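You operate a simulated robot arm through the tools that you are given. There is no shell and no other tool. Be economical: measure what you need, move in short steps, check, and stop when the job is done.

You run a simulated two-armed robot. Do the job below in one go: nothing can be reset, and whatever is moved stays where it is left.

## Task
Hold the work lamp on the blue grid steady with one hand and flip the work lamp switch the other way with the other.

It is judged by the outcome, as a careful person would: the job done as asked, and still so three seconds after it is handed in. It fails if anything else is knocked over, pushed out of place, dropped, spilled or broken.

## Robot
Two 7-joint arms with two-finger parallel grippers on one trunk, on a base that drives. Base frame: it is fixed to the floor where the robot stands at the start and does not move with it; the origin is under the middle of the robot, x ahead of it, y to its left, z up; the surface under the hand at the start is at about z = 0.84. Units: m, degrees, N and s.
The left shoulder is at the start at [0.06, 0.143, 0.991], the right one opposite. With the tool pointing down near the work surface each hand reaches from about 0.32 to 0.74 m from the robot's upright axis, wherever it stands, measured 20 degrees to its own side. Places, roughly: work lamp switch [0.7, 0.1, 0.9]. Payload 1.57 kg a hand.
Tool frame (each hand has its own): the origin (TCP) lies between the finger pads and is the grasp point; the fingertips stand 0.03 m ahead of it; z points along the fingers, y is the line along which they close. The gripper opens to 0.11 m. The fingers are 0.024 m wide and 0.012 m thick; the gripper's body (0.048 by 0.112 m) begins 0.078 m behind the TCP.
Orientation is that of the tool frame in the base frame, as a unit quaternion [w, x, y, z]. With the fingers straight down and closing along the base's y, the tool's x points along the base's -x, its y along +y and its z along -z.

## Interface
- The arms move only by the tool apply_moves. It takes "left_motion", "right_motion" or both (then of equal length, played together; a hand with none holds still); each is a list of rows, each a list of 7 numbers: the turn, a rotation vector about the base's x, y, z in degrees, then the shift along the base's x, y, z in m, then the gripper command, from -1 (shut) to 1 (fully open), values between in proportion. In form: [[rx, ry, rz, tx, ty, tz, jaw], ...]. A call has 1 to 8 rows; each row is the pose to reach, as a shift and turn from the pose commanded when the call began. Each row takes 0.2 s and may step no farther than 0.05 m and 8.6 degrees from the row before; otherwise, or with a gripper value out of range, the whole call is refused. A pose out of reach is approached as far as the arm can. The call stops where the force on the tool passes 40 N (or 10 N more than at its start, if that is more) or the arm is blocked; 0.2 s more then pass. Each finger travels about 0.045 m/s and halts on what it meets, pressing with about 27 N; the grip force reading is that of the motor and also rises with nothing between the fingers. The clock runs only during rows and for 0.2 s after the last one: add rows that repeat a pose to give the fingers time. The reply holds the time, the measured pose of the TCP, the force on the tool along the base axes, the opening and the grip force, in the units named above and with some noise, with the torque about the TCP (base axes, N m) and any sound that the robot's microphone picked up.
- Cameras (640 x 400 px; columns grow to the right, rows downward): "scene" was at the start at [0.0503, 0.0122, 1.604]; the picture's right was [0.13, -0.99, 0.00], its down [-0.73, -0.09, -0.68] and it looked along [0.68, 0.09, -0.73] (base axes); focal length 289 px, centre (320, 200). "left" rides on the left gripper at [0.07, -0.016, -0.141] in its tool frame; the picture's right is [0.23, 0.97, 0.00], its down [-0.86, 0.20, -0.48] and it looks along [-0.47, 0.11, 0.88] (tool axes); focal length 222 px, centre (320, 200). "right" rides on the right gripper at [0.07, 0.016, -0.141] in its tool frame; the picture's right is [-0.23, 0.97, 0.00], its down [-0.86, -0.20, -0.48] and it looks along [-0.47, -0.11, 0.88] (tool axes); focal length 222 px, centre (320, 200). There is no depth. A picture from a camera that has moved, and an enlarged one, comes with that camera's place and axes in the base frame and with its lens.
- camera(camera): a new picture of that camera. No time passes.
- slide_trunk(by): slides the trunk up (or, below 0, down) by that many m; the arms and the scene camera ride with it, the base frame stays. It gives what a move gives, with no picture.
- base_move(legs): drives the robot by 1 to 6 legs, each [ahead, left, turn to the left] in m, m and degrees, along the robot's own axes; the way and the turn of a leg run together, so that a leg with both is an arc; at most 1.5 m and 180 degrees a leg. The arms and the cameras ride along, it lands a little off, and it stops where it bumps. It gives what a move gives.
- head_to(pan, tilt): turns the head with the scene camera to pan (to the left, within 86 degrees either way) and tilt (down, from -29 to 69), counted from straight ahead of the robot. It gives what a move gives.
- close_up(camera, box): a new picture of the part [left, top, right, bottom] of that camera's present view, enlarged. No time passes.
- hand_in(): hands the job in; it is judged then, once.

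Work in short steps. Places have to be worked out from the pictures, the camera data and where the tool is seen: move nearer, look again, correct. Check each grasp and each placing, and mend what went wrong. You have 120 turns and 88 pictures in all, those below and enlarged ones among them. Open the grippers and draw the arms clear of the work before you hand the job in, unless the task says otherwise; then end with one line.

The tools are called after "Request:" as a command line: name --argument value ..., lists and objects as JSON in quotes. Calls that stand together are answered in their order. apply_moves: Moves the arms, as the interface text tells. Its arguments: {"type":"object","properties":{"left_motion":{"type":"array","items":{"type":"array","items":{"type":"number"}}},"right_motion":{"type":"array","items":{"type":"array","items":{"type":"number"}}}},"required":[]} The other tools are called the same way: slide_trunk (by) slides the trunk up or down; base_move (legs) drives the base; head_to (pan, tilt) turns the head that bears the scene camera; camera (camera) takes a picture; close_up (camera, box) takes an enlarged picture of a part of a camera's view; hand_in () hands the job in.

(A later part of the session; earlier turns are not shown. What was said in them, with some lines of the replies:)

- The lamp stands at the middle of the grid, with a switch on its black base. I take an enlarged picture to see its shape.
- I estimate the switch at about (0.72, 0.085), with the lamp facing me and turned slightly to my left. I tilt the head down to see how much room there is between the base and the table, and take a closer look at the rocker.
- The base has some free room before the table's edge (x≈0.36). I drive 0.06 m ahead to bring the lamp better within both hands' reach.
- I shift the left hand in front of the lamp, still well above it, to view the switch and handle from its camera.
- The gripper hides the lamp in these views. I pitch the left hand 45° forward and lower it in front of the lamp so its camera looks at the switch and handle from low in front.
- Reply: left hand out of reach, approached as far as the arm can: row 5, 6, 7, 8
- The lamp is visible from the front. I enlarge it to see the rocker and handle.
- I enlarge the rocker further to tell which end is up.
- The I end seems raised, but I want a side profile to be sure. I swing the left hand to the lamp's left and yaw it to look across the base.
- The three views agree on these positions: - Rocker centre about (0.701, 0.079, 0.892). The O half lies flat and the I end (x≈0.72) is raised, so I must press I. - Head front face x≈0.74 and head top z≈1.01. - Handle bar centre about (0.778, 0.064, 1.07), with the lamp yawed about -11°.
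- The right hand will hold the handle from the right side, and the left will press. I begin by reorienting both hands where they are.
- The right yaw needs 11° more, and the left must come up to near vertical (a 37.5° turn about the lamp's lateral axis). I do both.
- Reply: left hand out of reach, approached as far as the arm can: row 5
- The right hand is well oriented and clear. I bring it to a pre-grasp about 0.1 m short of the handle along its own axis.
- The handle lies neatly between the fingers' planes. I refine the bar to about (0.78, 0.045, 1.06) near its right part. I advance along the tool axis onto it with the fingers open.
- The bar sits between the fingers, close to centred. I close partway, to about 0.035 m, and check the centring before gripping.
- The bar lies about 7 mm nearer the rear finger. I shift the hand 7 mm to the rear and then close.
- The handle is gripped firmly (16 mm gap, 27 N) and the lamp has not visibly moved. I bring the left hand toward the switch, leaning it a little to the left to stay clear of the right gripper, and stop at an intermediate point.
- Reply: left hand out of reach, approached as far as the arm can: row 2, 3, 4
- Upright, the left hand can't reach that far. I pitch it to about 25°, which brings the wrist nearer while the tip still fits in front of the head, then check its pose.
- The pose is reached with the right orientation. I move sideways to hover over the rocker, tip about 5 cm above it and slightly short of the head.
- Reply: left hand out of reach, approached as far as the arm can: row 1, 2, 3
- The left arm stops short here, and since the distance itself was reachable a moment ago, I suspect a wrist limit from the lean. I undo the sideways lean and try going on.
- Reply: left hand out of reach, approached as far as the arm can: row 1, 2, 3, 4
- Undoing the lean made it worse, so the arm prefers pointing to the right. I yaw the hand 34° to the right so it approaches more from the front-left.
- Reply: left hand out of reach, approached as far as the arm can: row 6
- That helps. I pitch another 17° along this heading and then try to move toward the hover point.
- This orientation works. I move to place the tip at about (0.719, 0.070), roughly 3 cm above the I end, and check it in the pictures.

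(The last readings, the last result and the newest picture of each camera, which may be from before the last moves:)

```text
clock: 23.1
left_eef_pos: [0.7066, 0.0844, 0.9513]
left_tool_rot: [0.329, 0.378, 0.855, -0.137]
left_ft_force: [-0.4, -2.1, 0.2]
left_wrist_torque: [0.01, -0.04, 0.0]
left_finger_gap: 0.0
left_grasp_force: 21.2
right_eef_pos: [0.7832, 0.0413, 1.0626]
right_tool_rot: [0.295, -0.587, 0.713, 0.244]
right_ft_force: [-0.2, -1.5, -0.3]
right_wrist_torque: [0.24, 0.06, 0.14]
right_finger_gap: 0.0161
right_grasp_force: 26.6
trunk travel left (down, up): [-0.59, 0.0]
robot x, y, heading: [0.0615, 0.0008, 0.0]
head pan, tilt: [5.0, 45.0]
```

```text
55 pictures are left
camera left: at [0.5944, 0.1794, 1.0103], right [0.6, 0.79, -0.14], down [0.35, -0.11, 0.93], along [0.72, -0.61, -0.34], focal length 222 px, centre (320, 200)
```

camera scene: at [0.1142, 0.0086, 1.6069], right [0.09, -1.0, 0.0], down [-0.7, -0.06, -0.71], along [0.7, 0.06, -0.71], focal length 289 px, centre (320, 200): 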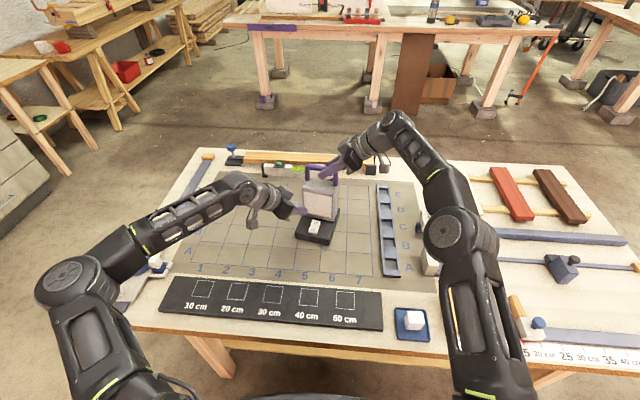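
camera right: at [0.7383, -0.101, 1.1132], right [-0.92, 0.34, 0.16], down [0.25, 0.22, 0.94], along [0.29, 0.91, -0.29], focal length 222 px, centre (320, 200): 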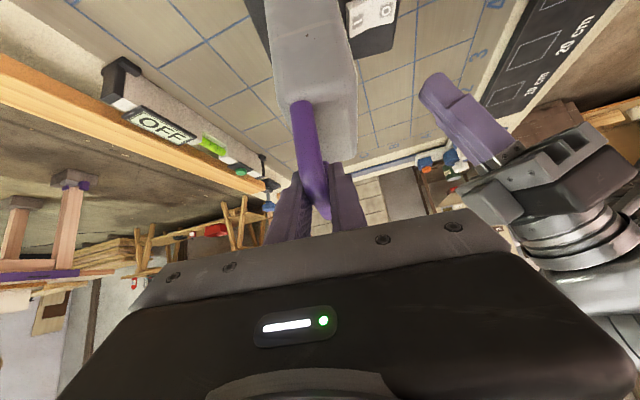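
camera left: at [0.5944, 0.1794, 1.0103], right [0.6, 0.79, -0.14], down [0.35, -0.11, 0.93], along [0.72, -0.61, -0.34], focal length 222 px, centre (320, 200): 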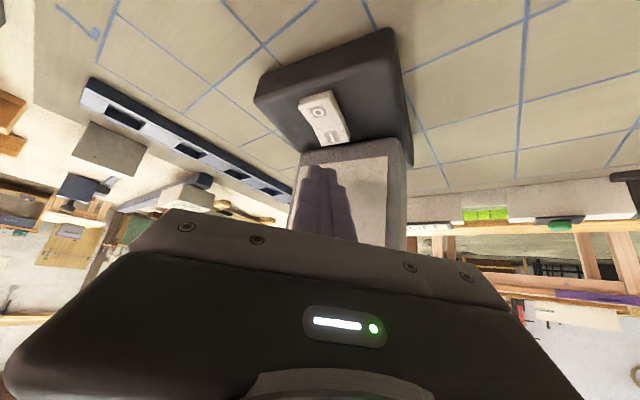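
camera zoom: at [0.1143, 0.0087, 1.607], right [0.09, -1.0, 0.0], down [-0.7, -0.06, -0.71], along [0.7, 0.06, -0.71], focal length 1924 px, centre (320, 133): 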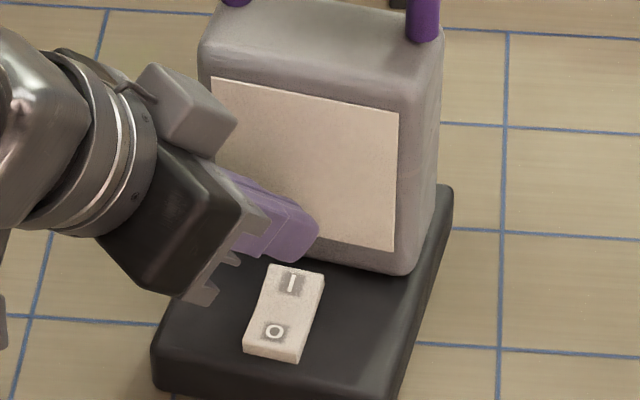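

The tip is where I computed it, above the I end with clearance to the head. I lower 2 cm in small steps.

Request:
apply_moves --left_motion '[[0, 0, 0, -0.001, 0, -0.01, -1], [0, 0, 0, -0.001, 0, -0.016, -1], [0, 0, 0, -0.001, 0, -0.02, -1]]'

Request:
close_up --camera "scene" --box '[300, 195, 345, 235]'

Request:
close_up --camera "left" --box '[250, 70, 410, 210]'

```text
clock: 23.9
left_eef_pos: [0.7056, 0.086, 0.9328]
left_tool_rot: [0.33, 0.377, 0.855, -0.137]
left_ft_force: [0.1, -0.4, 0.0]
left_wrist_torque: [-0.02, -0.03, -0.02]
left_finger_gap: 0.0001
left_grasp_force: 21.1
right_eef_pos: [0.7829, 0.0427, 1.0633]
right_tool_rot: [0.296, -0.586, 0.713, 0.244]
right_ft_force: [-0.3, -2.5, -0.2]
right_wrist_torque: [0.23, -0.09, -0.01]
right_finger_gap: 0.0157
right_grasp_force: 26.3
trunk travel left (down, up): [-0.59, 0.0]
robot x, y, heading: [0.0647, 0.0016, 0.0]
head pan, tilt: [5.0, 45.0]
```

```text
10.00 times, centred on (322, 215) of scene
camera zoom: at [0.1142, 0.0087, 1.6069], right [0.09, -1.0, 0.0], down [-0.7, -0.06, -0.71], along [0.7, 0.06, -0.71], focal length 2886 px, centre (295, 50)
```

zoom: 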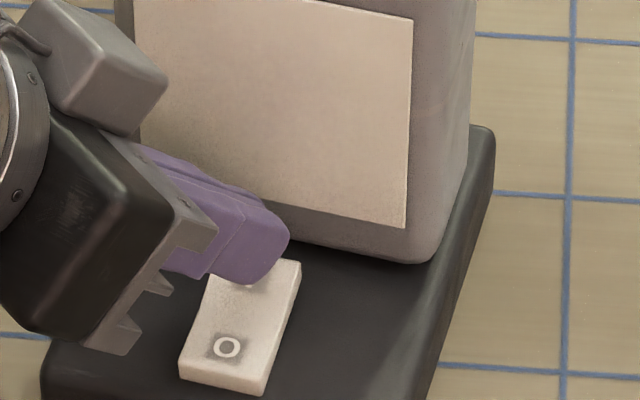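

```text
2.86 times, centred on (330, 140) of left
camera zoom: at [0.5935, 0.1806, 0.9916], right [0.6, 0.79, -0.14], down [0.35, -0.11, 0.93], along [0.72, -0.61, -0.34], focal length 635 px, centre (291, 371)
```

zoom: 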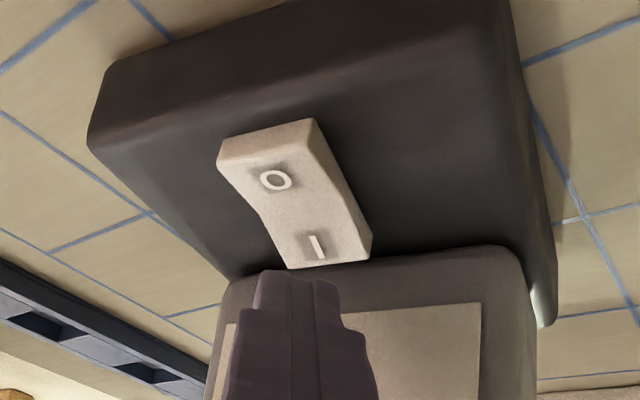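

The tip is right over the I end and not yet touching. I press on down in small steps, watching the force.

Request:
apply_moves --left_motion '[[0, 0, 0, 0, 0, -0.003, -1], [0, 0, 0, 0, 0, -0.006, -1], [0, 0, 0, 0, 0, -0.009, -1], [0, 0, 0, 0, 0, -0.012, -1]]'

Request:
close_up --camera "left" --box '[250, 70, 410, 210]'

```text
clock: 24.9
left_eef_pos: [0.7038, 0.0854, 0.9206]
left_tool_rot: [0.33, 0.378, 0.855, -0.136]
left_ft_force: [0.3, 0.2, 1.0]
left_wrist_torque: [-0.03, 0.06, 0.01]
left_finger_gap: 0.0
left_grasp_force: 21.0
right_eef_pos: [0.7828, 0.0423, 1.0626]
right_tool_rot: [0.296, -0.587, 0.713, 0.244]
right_ft_force: [0.1, -0.5, -0.5]
right_wrist_torque: [0.22, -0.01, 0.04]
right_finger_gap: 0.0159
right_grasp_force: 27.4
trunk travel left (down, up): [-0.59, 0.0]
robot x, y, heading: [0.0577, -0.0009, 0.0]
head pan, tilt: [5.0, 45.0]
```

```text
2.86 times, centred on (330, 140) of left
camera zoom: at [0.5925, 0.1805, 0.979], right [0.6, 0.79, -0.14], down [0.35, -0.11, 0.93], along [0.72, -0.61, -0.34], focal length 635 px, centre (291, 371)
```

zoom: 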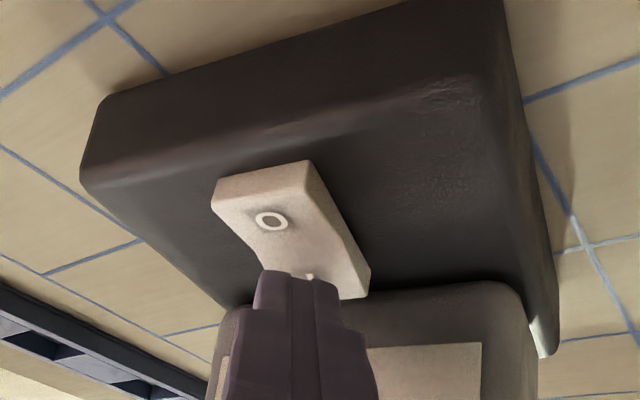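

Still close to no contact force. I continue down in 2–3 mm steps.

Request:
apply_moves --left_motion '[[0, 0, 0, 0, 0, -0.002, -1], [0, 0, 0, 0, 0, -0.004, -1], [0, 0, 0, 0, 0, -0.006, -1]]'

Request:
close_up --camera "left" --box '[250, 70, 410, 210]'

```text
clock: 25.7
left_eef_pos: [0.7046, 0.085, 0.9184]
left_tool_rot: [0.333, 0.376, 0.854, -0.135]
left_ft_force: [7.0, -1.3, 18.4]
left_wrist_torque: [-0.24, -0.31, -0.02]
left_finger_gap: 0.0
left_grasp_force: 21.2
right_eef_pos: [0.7822, 0.0429, 1.0625]
right_tool_rot: [0.295, -0.588, 0.712, 0.244]
right_ft_force: [2.5, 0.1, 0.0]
right_wrist_torque: [0.46, -0.14, -0.08]
right_finger_gap: 0.0161
right_grasp_force: 26.7
trunk travel left (down, up): [-0.59, 0.0]
robot x, y, heading: [0.0601, -0.0003, -0.3]
head pan, tilt: [5.0, 45.0]
heard: click
```

```text
2.86 times, centred on (330, 140) of left
camera zoom: at [0.5936, 0.1804, 0.9756], right [0.6, 0.79, -0.13], down [0.34, -0.11, 0.93], along [0.72, -0.61, -0.33], focal length 635 px, centre (291, 371)
```

zoom: 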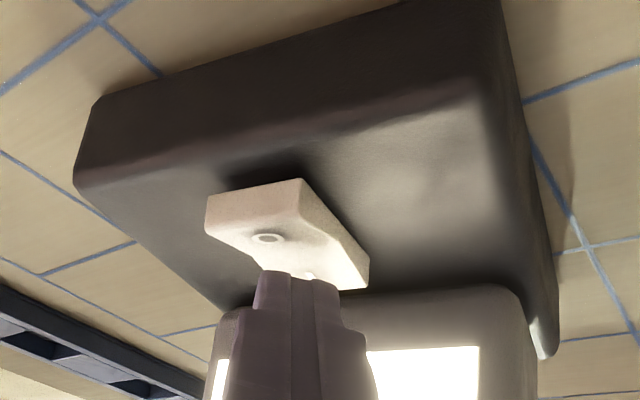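

A click came and the lamp is lit, with the O end now raised. I lift the left hand straight up and back out the way it came while the right hand keeps holding.

Request:
apply_moves --left_motion '[[0, 0, 0, -0.001, 0, 0.015, -1], [0, 0, 0, -0.003, 0.01, 0.035, -1], [0, 0, 0, -0.01, 0.045, 0.05, -1], [0, 0, 0, -0.02, 0.085, 0.065, -1], [0, 0, 0, -0.04, 0.12, 0.08, -1], [0, 0, 0, -0.06, 0.16, 0.09, -1]]'

Request:
close_up --camera "scene" --box '[270, 140, 390, 260]'

```text
clock: 27.1
left_eef_pos: [0.643, 0.2425, 1.0023]
left_tool_rot: [0.33, 0.377, 0.854, -0.137]
left_ft_force: [0.1, -0.6, -0.4]
left_wrist_torque: [0.0, 0.0, -0.01]
left_finger_gap: 0.0002
left_grasp_force: 21.2
right_eef_pos: [0.7827, 0.0419, 1.0626]
right_tool_rot: [0.297, -0.587, 0.713, 0.244]
right_ft_force: [-2.7, -0.8, -0.7]
right_wrist_torque: [0.2, -0.2, 0.1]
right_finger_gap: 0.0159
right_grasp_force: 27.1
trunk travel left (down, up): [-0.59, 0.0]
robot x, y, heading: [0.0596, -0.0001, -0.2]
head pan, tilt: [5.0, 45.0]
heard: click
```

```text
3.33 times, centred on (330, 200) of scene
camera zoom: at [0.114, 0.0092, 1.6069], right [0.09, -1.0, 0.0], down [-0.7, -0.06, -0.71], along [0.7, 0.06, -0.71], focal length 962 px, centre (287, 200)
```

zoom: 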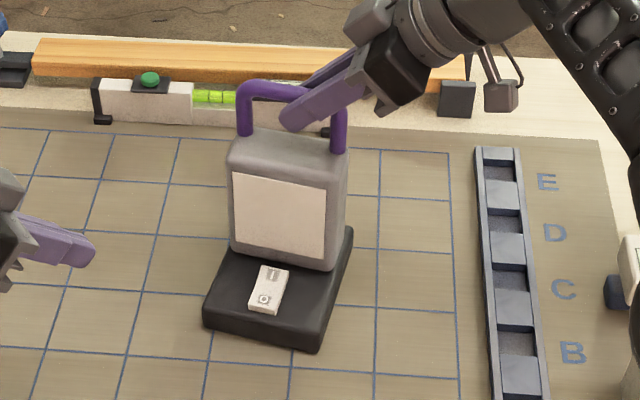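

On release a second click came and the lamp is dark again with I raised: the rocker did not latch. I go back for a deeper press, slightly nearer the head and better centred on the rocker, and this time hold it a moment.

Request:
apply_moves --left_motion '[[0, 0, 0, 0.02, -0.04, -0.01, -1], [0, 0, 0, 0.04, -0.08, -0.025, -1], [0, 0, 0, 0.055, -0.12, -0.04, -1], [0, 0, 0, 0.0646, -0.163, -0.045, -1], [0, 0, 0, 0.0646, -0.163, -0.06, -1], [0, 0, 0, 0.0646, -0.163, -0.075, -1]]'

Request:
close_up --camera "scene" --box '[300, 195, 345, 235]'

Request:
close_up --camera "left" --box '[250, 70, 410, 210]'

Request:
close_up --camera "right" --box '[300, 0, 480, 120]'

```text
clock: 28.5
left_eef_pos: [0.7086, 0.0824, 0.9322]
left_tool_rot: [0.33, 0.376, 0.855, -0.136]
left_ft_force: [0.3, 0.8, -1.0]
left_wrist_torque: [0.03, 0.01, -0.02]
left_finger_gap: 0.0
left_grasp_force: 21.1
right_eef_pos: [0.7825, 0.0425, 1.0639]
right_tool_rot: [0.295, -0.588, 0.712, 0.245]
right_ft_force: [-0.3, -0.8, 1.3]
right_wrist_torque: [0.01, -0.04, 0.04]
right_finger_gap: 0.0157
right_grasp_force: 27.2
trunk travel left (down, up): [-0.59, 0.0]
robot x, y, heading: [0.059, 0.0012, 0.1]
head pan, tilt: [5.0, 45.0]
```

```text
10.00 times, centred on (322, 215) of scene
camera zoom: at [0.1144, 0.0088, 1.6069], right [0.09, -1.0, 0.0], down [-0.7, -0.06, -0.71], along [0.7, 0.06, -0.71], focal length 2886 px, centre (295, 50)
```

zoom: 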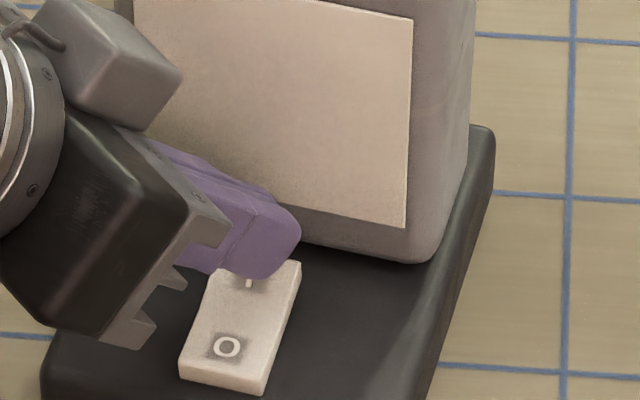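

```text
2.86 times, centred on (330, 140) of left
camera zoom: at [0.5976, 0.1773, 0.9894], right [0.6, 0.79, -0.14], down [0.35, -0.11, 0.93], along [0.72, -0.61, -0.34], focal length 635 px, centre (291, 371)
```

zoom: 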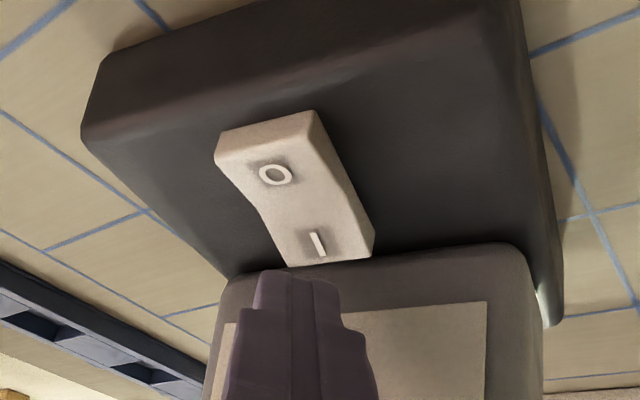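

```text
3.33 times, centred on (390, 60) of right
camera zoom: at [0.7386, -0.1009, 1.1132], right [-0.92, 0.34, 0.16], down [0.25, 0.22, 0.94], along [0.29, 0.91, -0.29], focal length 740 px, centre (87, 667)
```

zoom: 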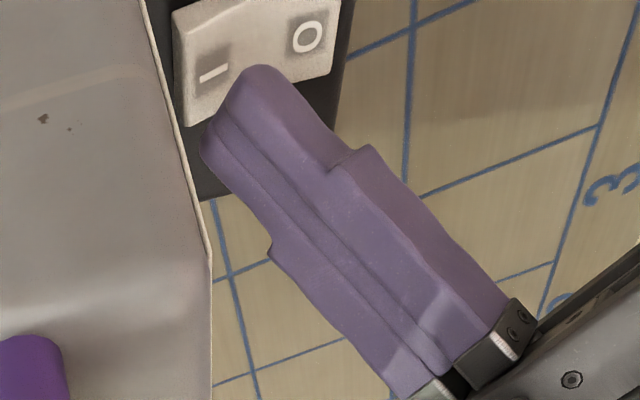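

The right camera confirms the tip is just in front of the head and over the I end. I press down further and hold.

Request:
apply_moves --left_motion '[[0, 0, 0, 0, 0, -0.007, -1], [0, 0, 0, 0, 0, -0.012, -1], [0, 0, 0, 0, 0, -0.016, -1], [0, 0, 0, 0, 0, -0.019, -1], [0, 0, 0, 0, 0, -0.021, -1], [0, 0, 0, 0, 0, -0.022, -1], [0, 0, 0, 0, 0, -0.022, -1]]'

Request:
close_up --camera "right" --box '[300, 0, 480, 120]'

Request:
close_up --camera "left" --box '[250, 70, 410, 210]'

```text
clock: 29.7
left_eef_pos: [0.711, 0.082, 0.917]
left_tool_rot: [0.338, 0.377, 0.851, -0.137]
left_ft_force: [0.9, -0.9, 6.6]
left_wrist_torque: [-0.1, -0.07, -0.05]
left_finger_gap: 0.0001
left_grasp_force: 21.0
right_eef_pos: [0.7826, 0.0411, 1.0611]
right_tool_rot: [0.296, -0.587, 0.714, 0.242]
right_ft_force: [1.8, -0.2, 3.2]
right_wrist_torque: [-0.57, 0.18, 0.07]
right_finger_gap: 0.0158
right_grasp_force: 27.5
trunk travel left (down, up): [-0.59, 0.0]
robot x, y, heading: [0.0597, 0.0042, 0.1]
head pan, tilt: [5.0, 45.0]
heard: click
stopped in row 5 (left hand): the force on the tool passed its limit at 42 N (the readings are from after the stop); the commanded pose is now the measured one
```

```text
3.33 times, centred on (390, 60) of right
camera zoom: at [0.7383, -0.1011, 1.1133], right [-0.92, 0.35, 0.16], down [0.25, 0.22, 0.94], along [0.29, 0.91, -0.29], focal length 740 px, centre (87, 667)
```

zoom: 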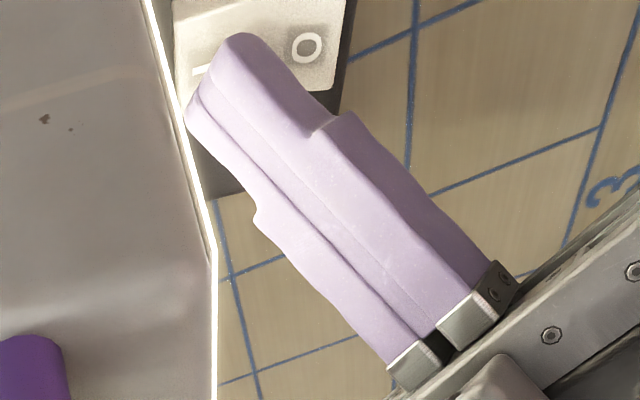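

```text
2.86 times, centred on (330, 140) of left
camera zoom: at [0.5985, 0.1769, 0.9736], right [0.6, 0.79, -0.13], down [0.34, -0.1, 0.94], along [0.72, -0.61, -0.33], focal length 635 px, centre (291, 371)
```

zoom: 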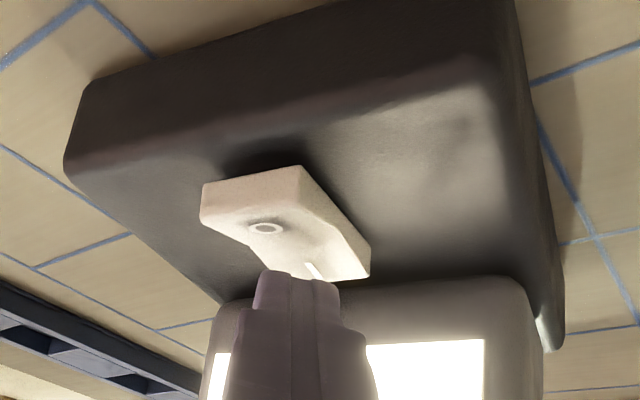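

It clicked again with a 42 N peak and the lamp is lit. I lift straight up by a few millimetres and see whether it stays on.

Request:
apply_moves --left_motion '[[0, 0, 0, 0, 0, 0.004, -1], [0, 0, 0, 0, 0, 0.008, -1], [0, 0, 0, 0, 0, 0.014, -1], [0, 0, 0, 0, 0, 0.02, -1]]'

Request:
close_up --camera "left" --box '[250, 70, 410, 210]'

```text
clock: 30.7
left_eef_pos: [0.7095, 0.0817, 0.9361]
left_tool_rot: [0.336, 0.377, 0.852, -0.136]
left_ft_force: [0.8, -0.1, 0.3]
left_wrist_torque: [0.0, 0.01, 0.03]
left_finger_gap: 0.0001
left_grasp_force: 21.4
right_eef_pos: [0.7831, 0.0418, 1.0623]
right_tool_rot: [0.297, -0.587, 0.713, 0.243]
right_ft_force: [0.7, -2.0, 9.8]
right_wrist_torque: [-0.69, 0.14, 0.07]
right_finger_gap: 0.016
right_grasp_force: 27.1
trunk travel left (down, up): [-0.59, 0.0]
robot x, y, heading: [0.0599, 0.0051, 0.2]
head pan, tilt: [5.0, 45.0]
```

```text
2.86 times, centred on (330, 140) of left
camera zoom: at [0.5977, 0.1776, 0.9933], right [0.6, 0.79, -0.13], down [0.34, -0.1, 0.93], along [0.72, -0.61, -0.33], focal length 635 px, centre (291, 371)
```

zoom: 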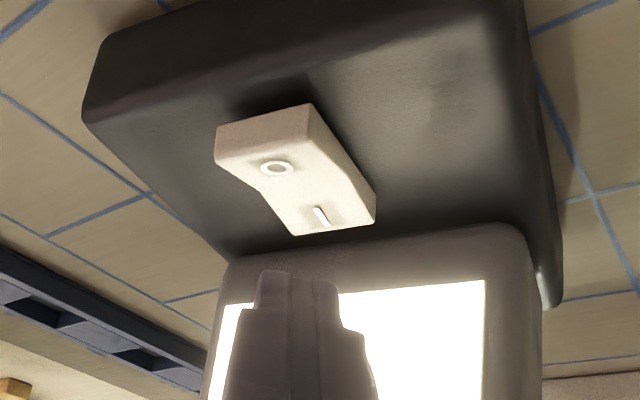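

The switch latched: the lamp stays lit with no second click. I withdraw the left hand up and to the left, well clear.

Request:
apply_moves --left_motion '[[0, 0, 0, -0.005, 0.005, 0.025, -1], [0, 0, 0, -0.015, 0.04, 0.035, -1], [0, 0, 0, -0.03, 0.08, 0.045, -1], [0, 0, 0, -0.05, 0.12, 0.055, -1], [0, 0, 0, -0.07, 0.16, 0.065, -1], [0, 0, 0, -0.09, 0.2, 0.075, 0]]'

Request:
camera --camera "scene"

Request:
close_up --camera "right" --box '[220, 0, 420, 230]'

```text
clock: 32.1
left_eef_pos: [0.617, 0.283, 1.0098]
left_tool_rot: [0.336, 0.378, 0.852, -0.137]
left_ft_force: [-0.3, -0.1, 0.3]
left_wrist_torque: [0.0, 0.0, -0.01]
left_finger_gap: 0.0317
left_grasp_force: 0.1
right_eef_pos: [0.7835, 0.042, 1.0634]
right_tool_rot: [0.296, -0.587, 0.713, 0.243]
right_ft_force: [2.7, -0.4, 15.0]
right_wrist_torque: [-0.45, 0.1, -0.35]
right_finger_gap: 0.016
right_grasp_force: 27.2
trunk travel left (down, up): [-0.59, 0.0]
robot x, y, heading: [0.062, 0.0001, -0.1]
head pan, tilt: [5.0, 45.0]
```

```text
43 pictures are left
camera scene: at [0.1131, 0.0093, 1.607], right [0.09, -1.0, 0.0], down [-0.7, -0.06, -0.71], along [0.7, 0.06, -0.71], focal length 289 px, centre (320, 200)
```

scene: 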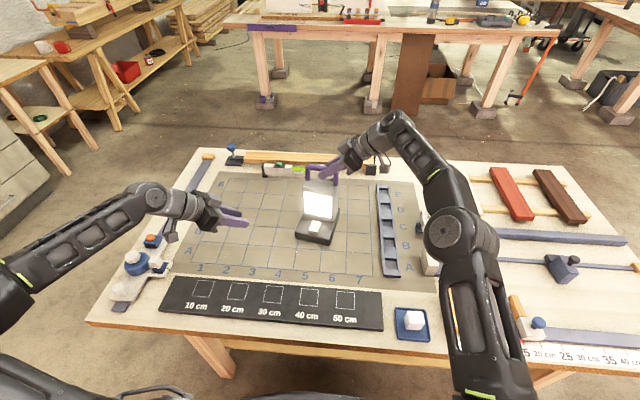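

```text
1.74 times, centred on (320, 115) of right
camera zoom: at [0.7381, -0.1011, 1.1133], right [-0.92, 0.35, 0.16], down [0.25, 0.22, 0.94], along [0.29, 0.91, -0.29], focal length 386 px, centre (320, 348)
```

zoom: 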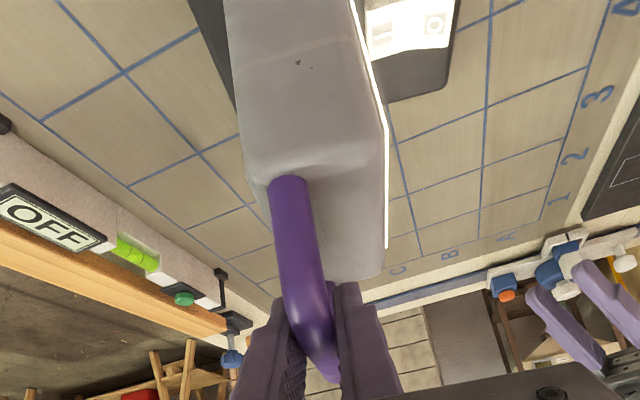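

The lamp is lit and in place. The right hand carries about 15 N of vertical preload, so I ease it up 1 mm and then open slowly.

Request:
apply_moves --right_motion '[[0, 0, 0, 0, 0, 0.001, -1], [0, 0, 0, 0, 0, 0.001, -0.7], [0, 0, 0, 0, 0, 0.001, -0.5], [0, 0, 0, 0, 0, 0.001, -0.3], [0, 0, 0, 0, 0, 0.001, 0], [0, 0, 0, 0, 0, 0.001, 0.3], [0, 0, 0, 0, 0, 0.001, 0.3], [0, 0, 0, 0, 0, 0.001, 0.3]]'

Request:
close_up --camera "right" --box '[200, 0, 440, 230]'

```text
clock: 33.9
left_eef_pos: [0.6186, 0.2842, 1.0099]
left_tool_rot: [0.336, 0.377, 0.852, -0.137]
left_ft_force: [0.0, 0.8, 0.0]
left_wrist_torque: [-0.01, 0.02, 0.04]
left_finger_gap: 0.055
left_grasp_force: 0.1
right_eef_pos: [0.7831, 0.0424, 1.0627]
right_tool_rot: [0.297, -0.586, 0.714, 0.243]
right_ft_force: [-1.0, 0.4, -0.6]
right_wrist_torque: [0.0, 0.01, 0.01]
right_finger_gap: 0.0716
right_grasp_force: 0.0
trunk travel left (down, up): [-0.59, 0.0]
robot x, y, heading: [0.0626, -0.0019, -0.1]
head pan, tilt: [5.0, 45.0]
```

```text
1.74 times, centred on (320, 115) of right
camera zoom: at [0.7388, -0.1007, 1.1134], right [-0.92, 0.35, 0.16], down [0.25, 0.22, 0.94], along [0.29, 0.91, -0.29], focal length 386 px, centre (320, 348)
```

zoom: 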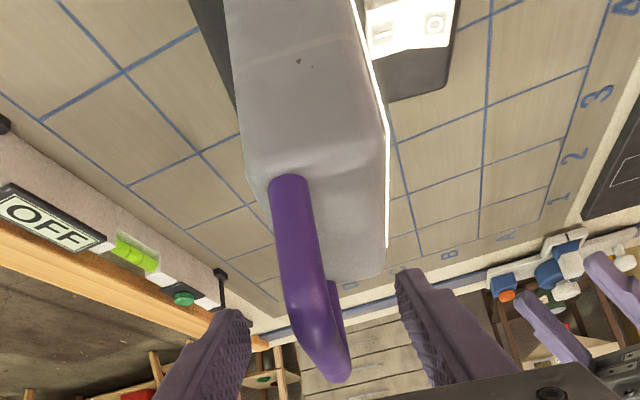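

The fingers are free of the handle. I draw the right hand back along its axis, up and to the right.

Request:
apply_moves --right_motion '[[0, 0, 0, -0.005, -0.026, 0.026, 0.3], [0, 0, 0, -0.01, -0.052, 0.052, 0.3], [0, 0, 0, -0.015, -0.078, 0.078, 0.3], [0, 0, 0, -0.03, -0.115, 0.09, 0.3], [0, 0, 0, -0.05, -0.155, 0.095, 0.3], [0, 0, 0, -0.075, -0.195, 0.1, 0.3]]'

Request:
camera --camera "scene"

Request:
close_up --camera "scene" --box '[270, 140, 390, 260]'

```text
clock: 35.3
left_eef_pos: [0.6182, 0.2814, 1.0086]
left_tool_rot: [0.336, 0.376, 0.852, -0.136]
left_ft_force: [0.2, -0.4, -0.3]
left_wrist_torque: [-0.03, 0.01, 0.03]
left_finger_gap: 0.055
left_grasp_force: 0.0
right_eef_pos: [0.7068, -0.1539, 1.162]
right_tool_rot: [0.295, -0.587, 0.713, 0.243]
right_ft_force: [-0.5, -0.6, 0.6]
right_wrist_torque: [0.01, 0.01, -0.01]
right_finger_gap: 0.0716
right_grasp_force: 0.1
trunk travel left (down, up): [-0.59, 0.0]
robot x, y, heading: [0.0615, -0.0004, -0.2]
head pan, tilt: [5.0, 45.0]
```

```text
40 pictures are left
camera scene: at [0.1131, 0.0082, 1.607], right [0.09, -1.0, 0.0], down [-0.7, -0.06, -0.71], along [0.7, 0.06, -0.71], focal length 289 px, centre (320, 200)
```

scene: 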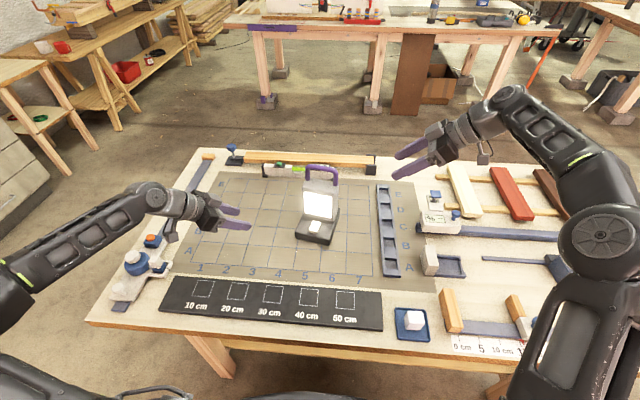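

```text
3.33 times, centred on (330, 200) of scene
camera zoom: at [0.1131, 0.0082, 1.607], right [0.09, -1.0, 0.0], down [-0.7, -0.06, -0.71], along [0.7, 0.06, -0.71], focal length 962 px, centre (287, 200)
```

zoom: 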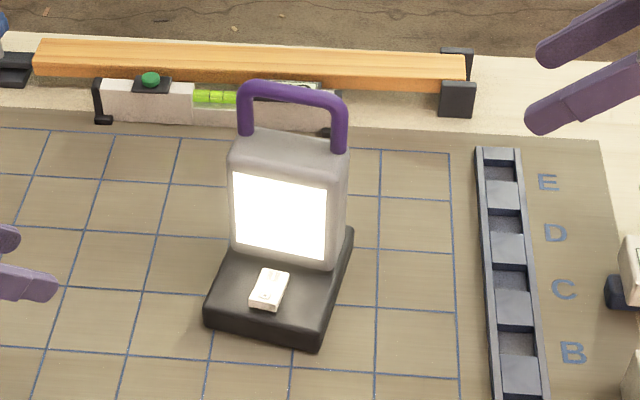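

The lamp is lit, upright and in its place, nothing else has moved, and both hands are open and clear. I hand the job in.

Request:
hand_in

```text
The job is handed in.
```

I held the work lamp by its handle with the right hand and flipped its switch from O to I with the left. The first press sprang back, but the second one latched. At hand-in the lamp was lit and standing in its place, with both hands open and clear.
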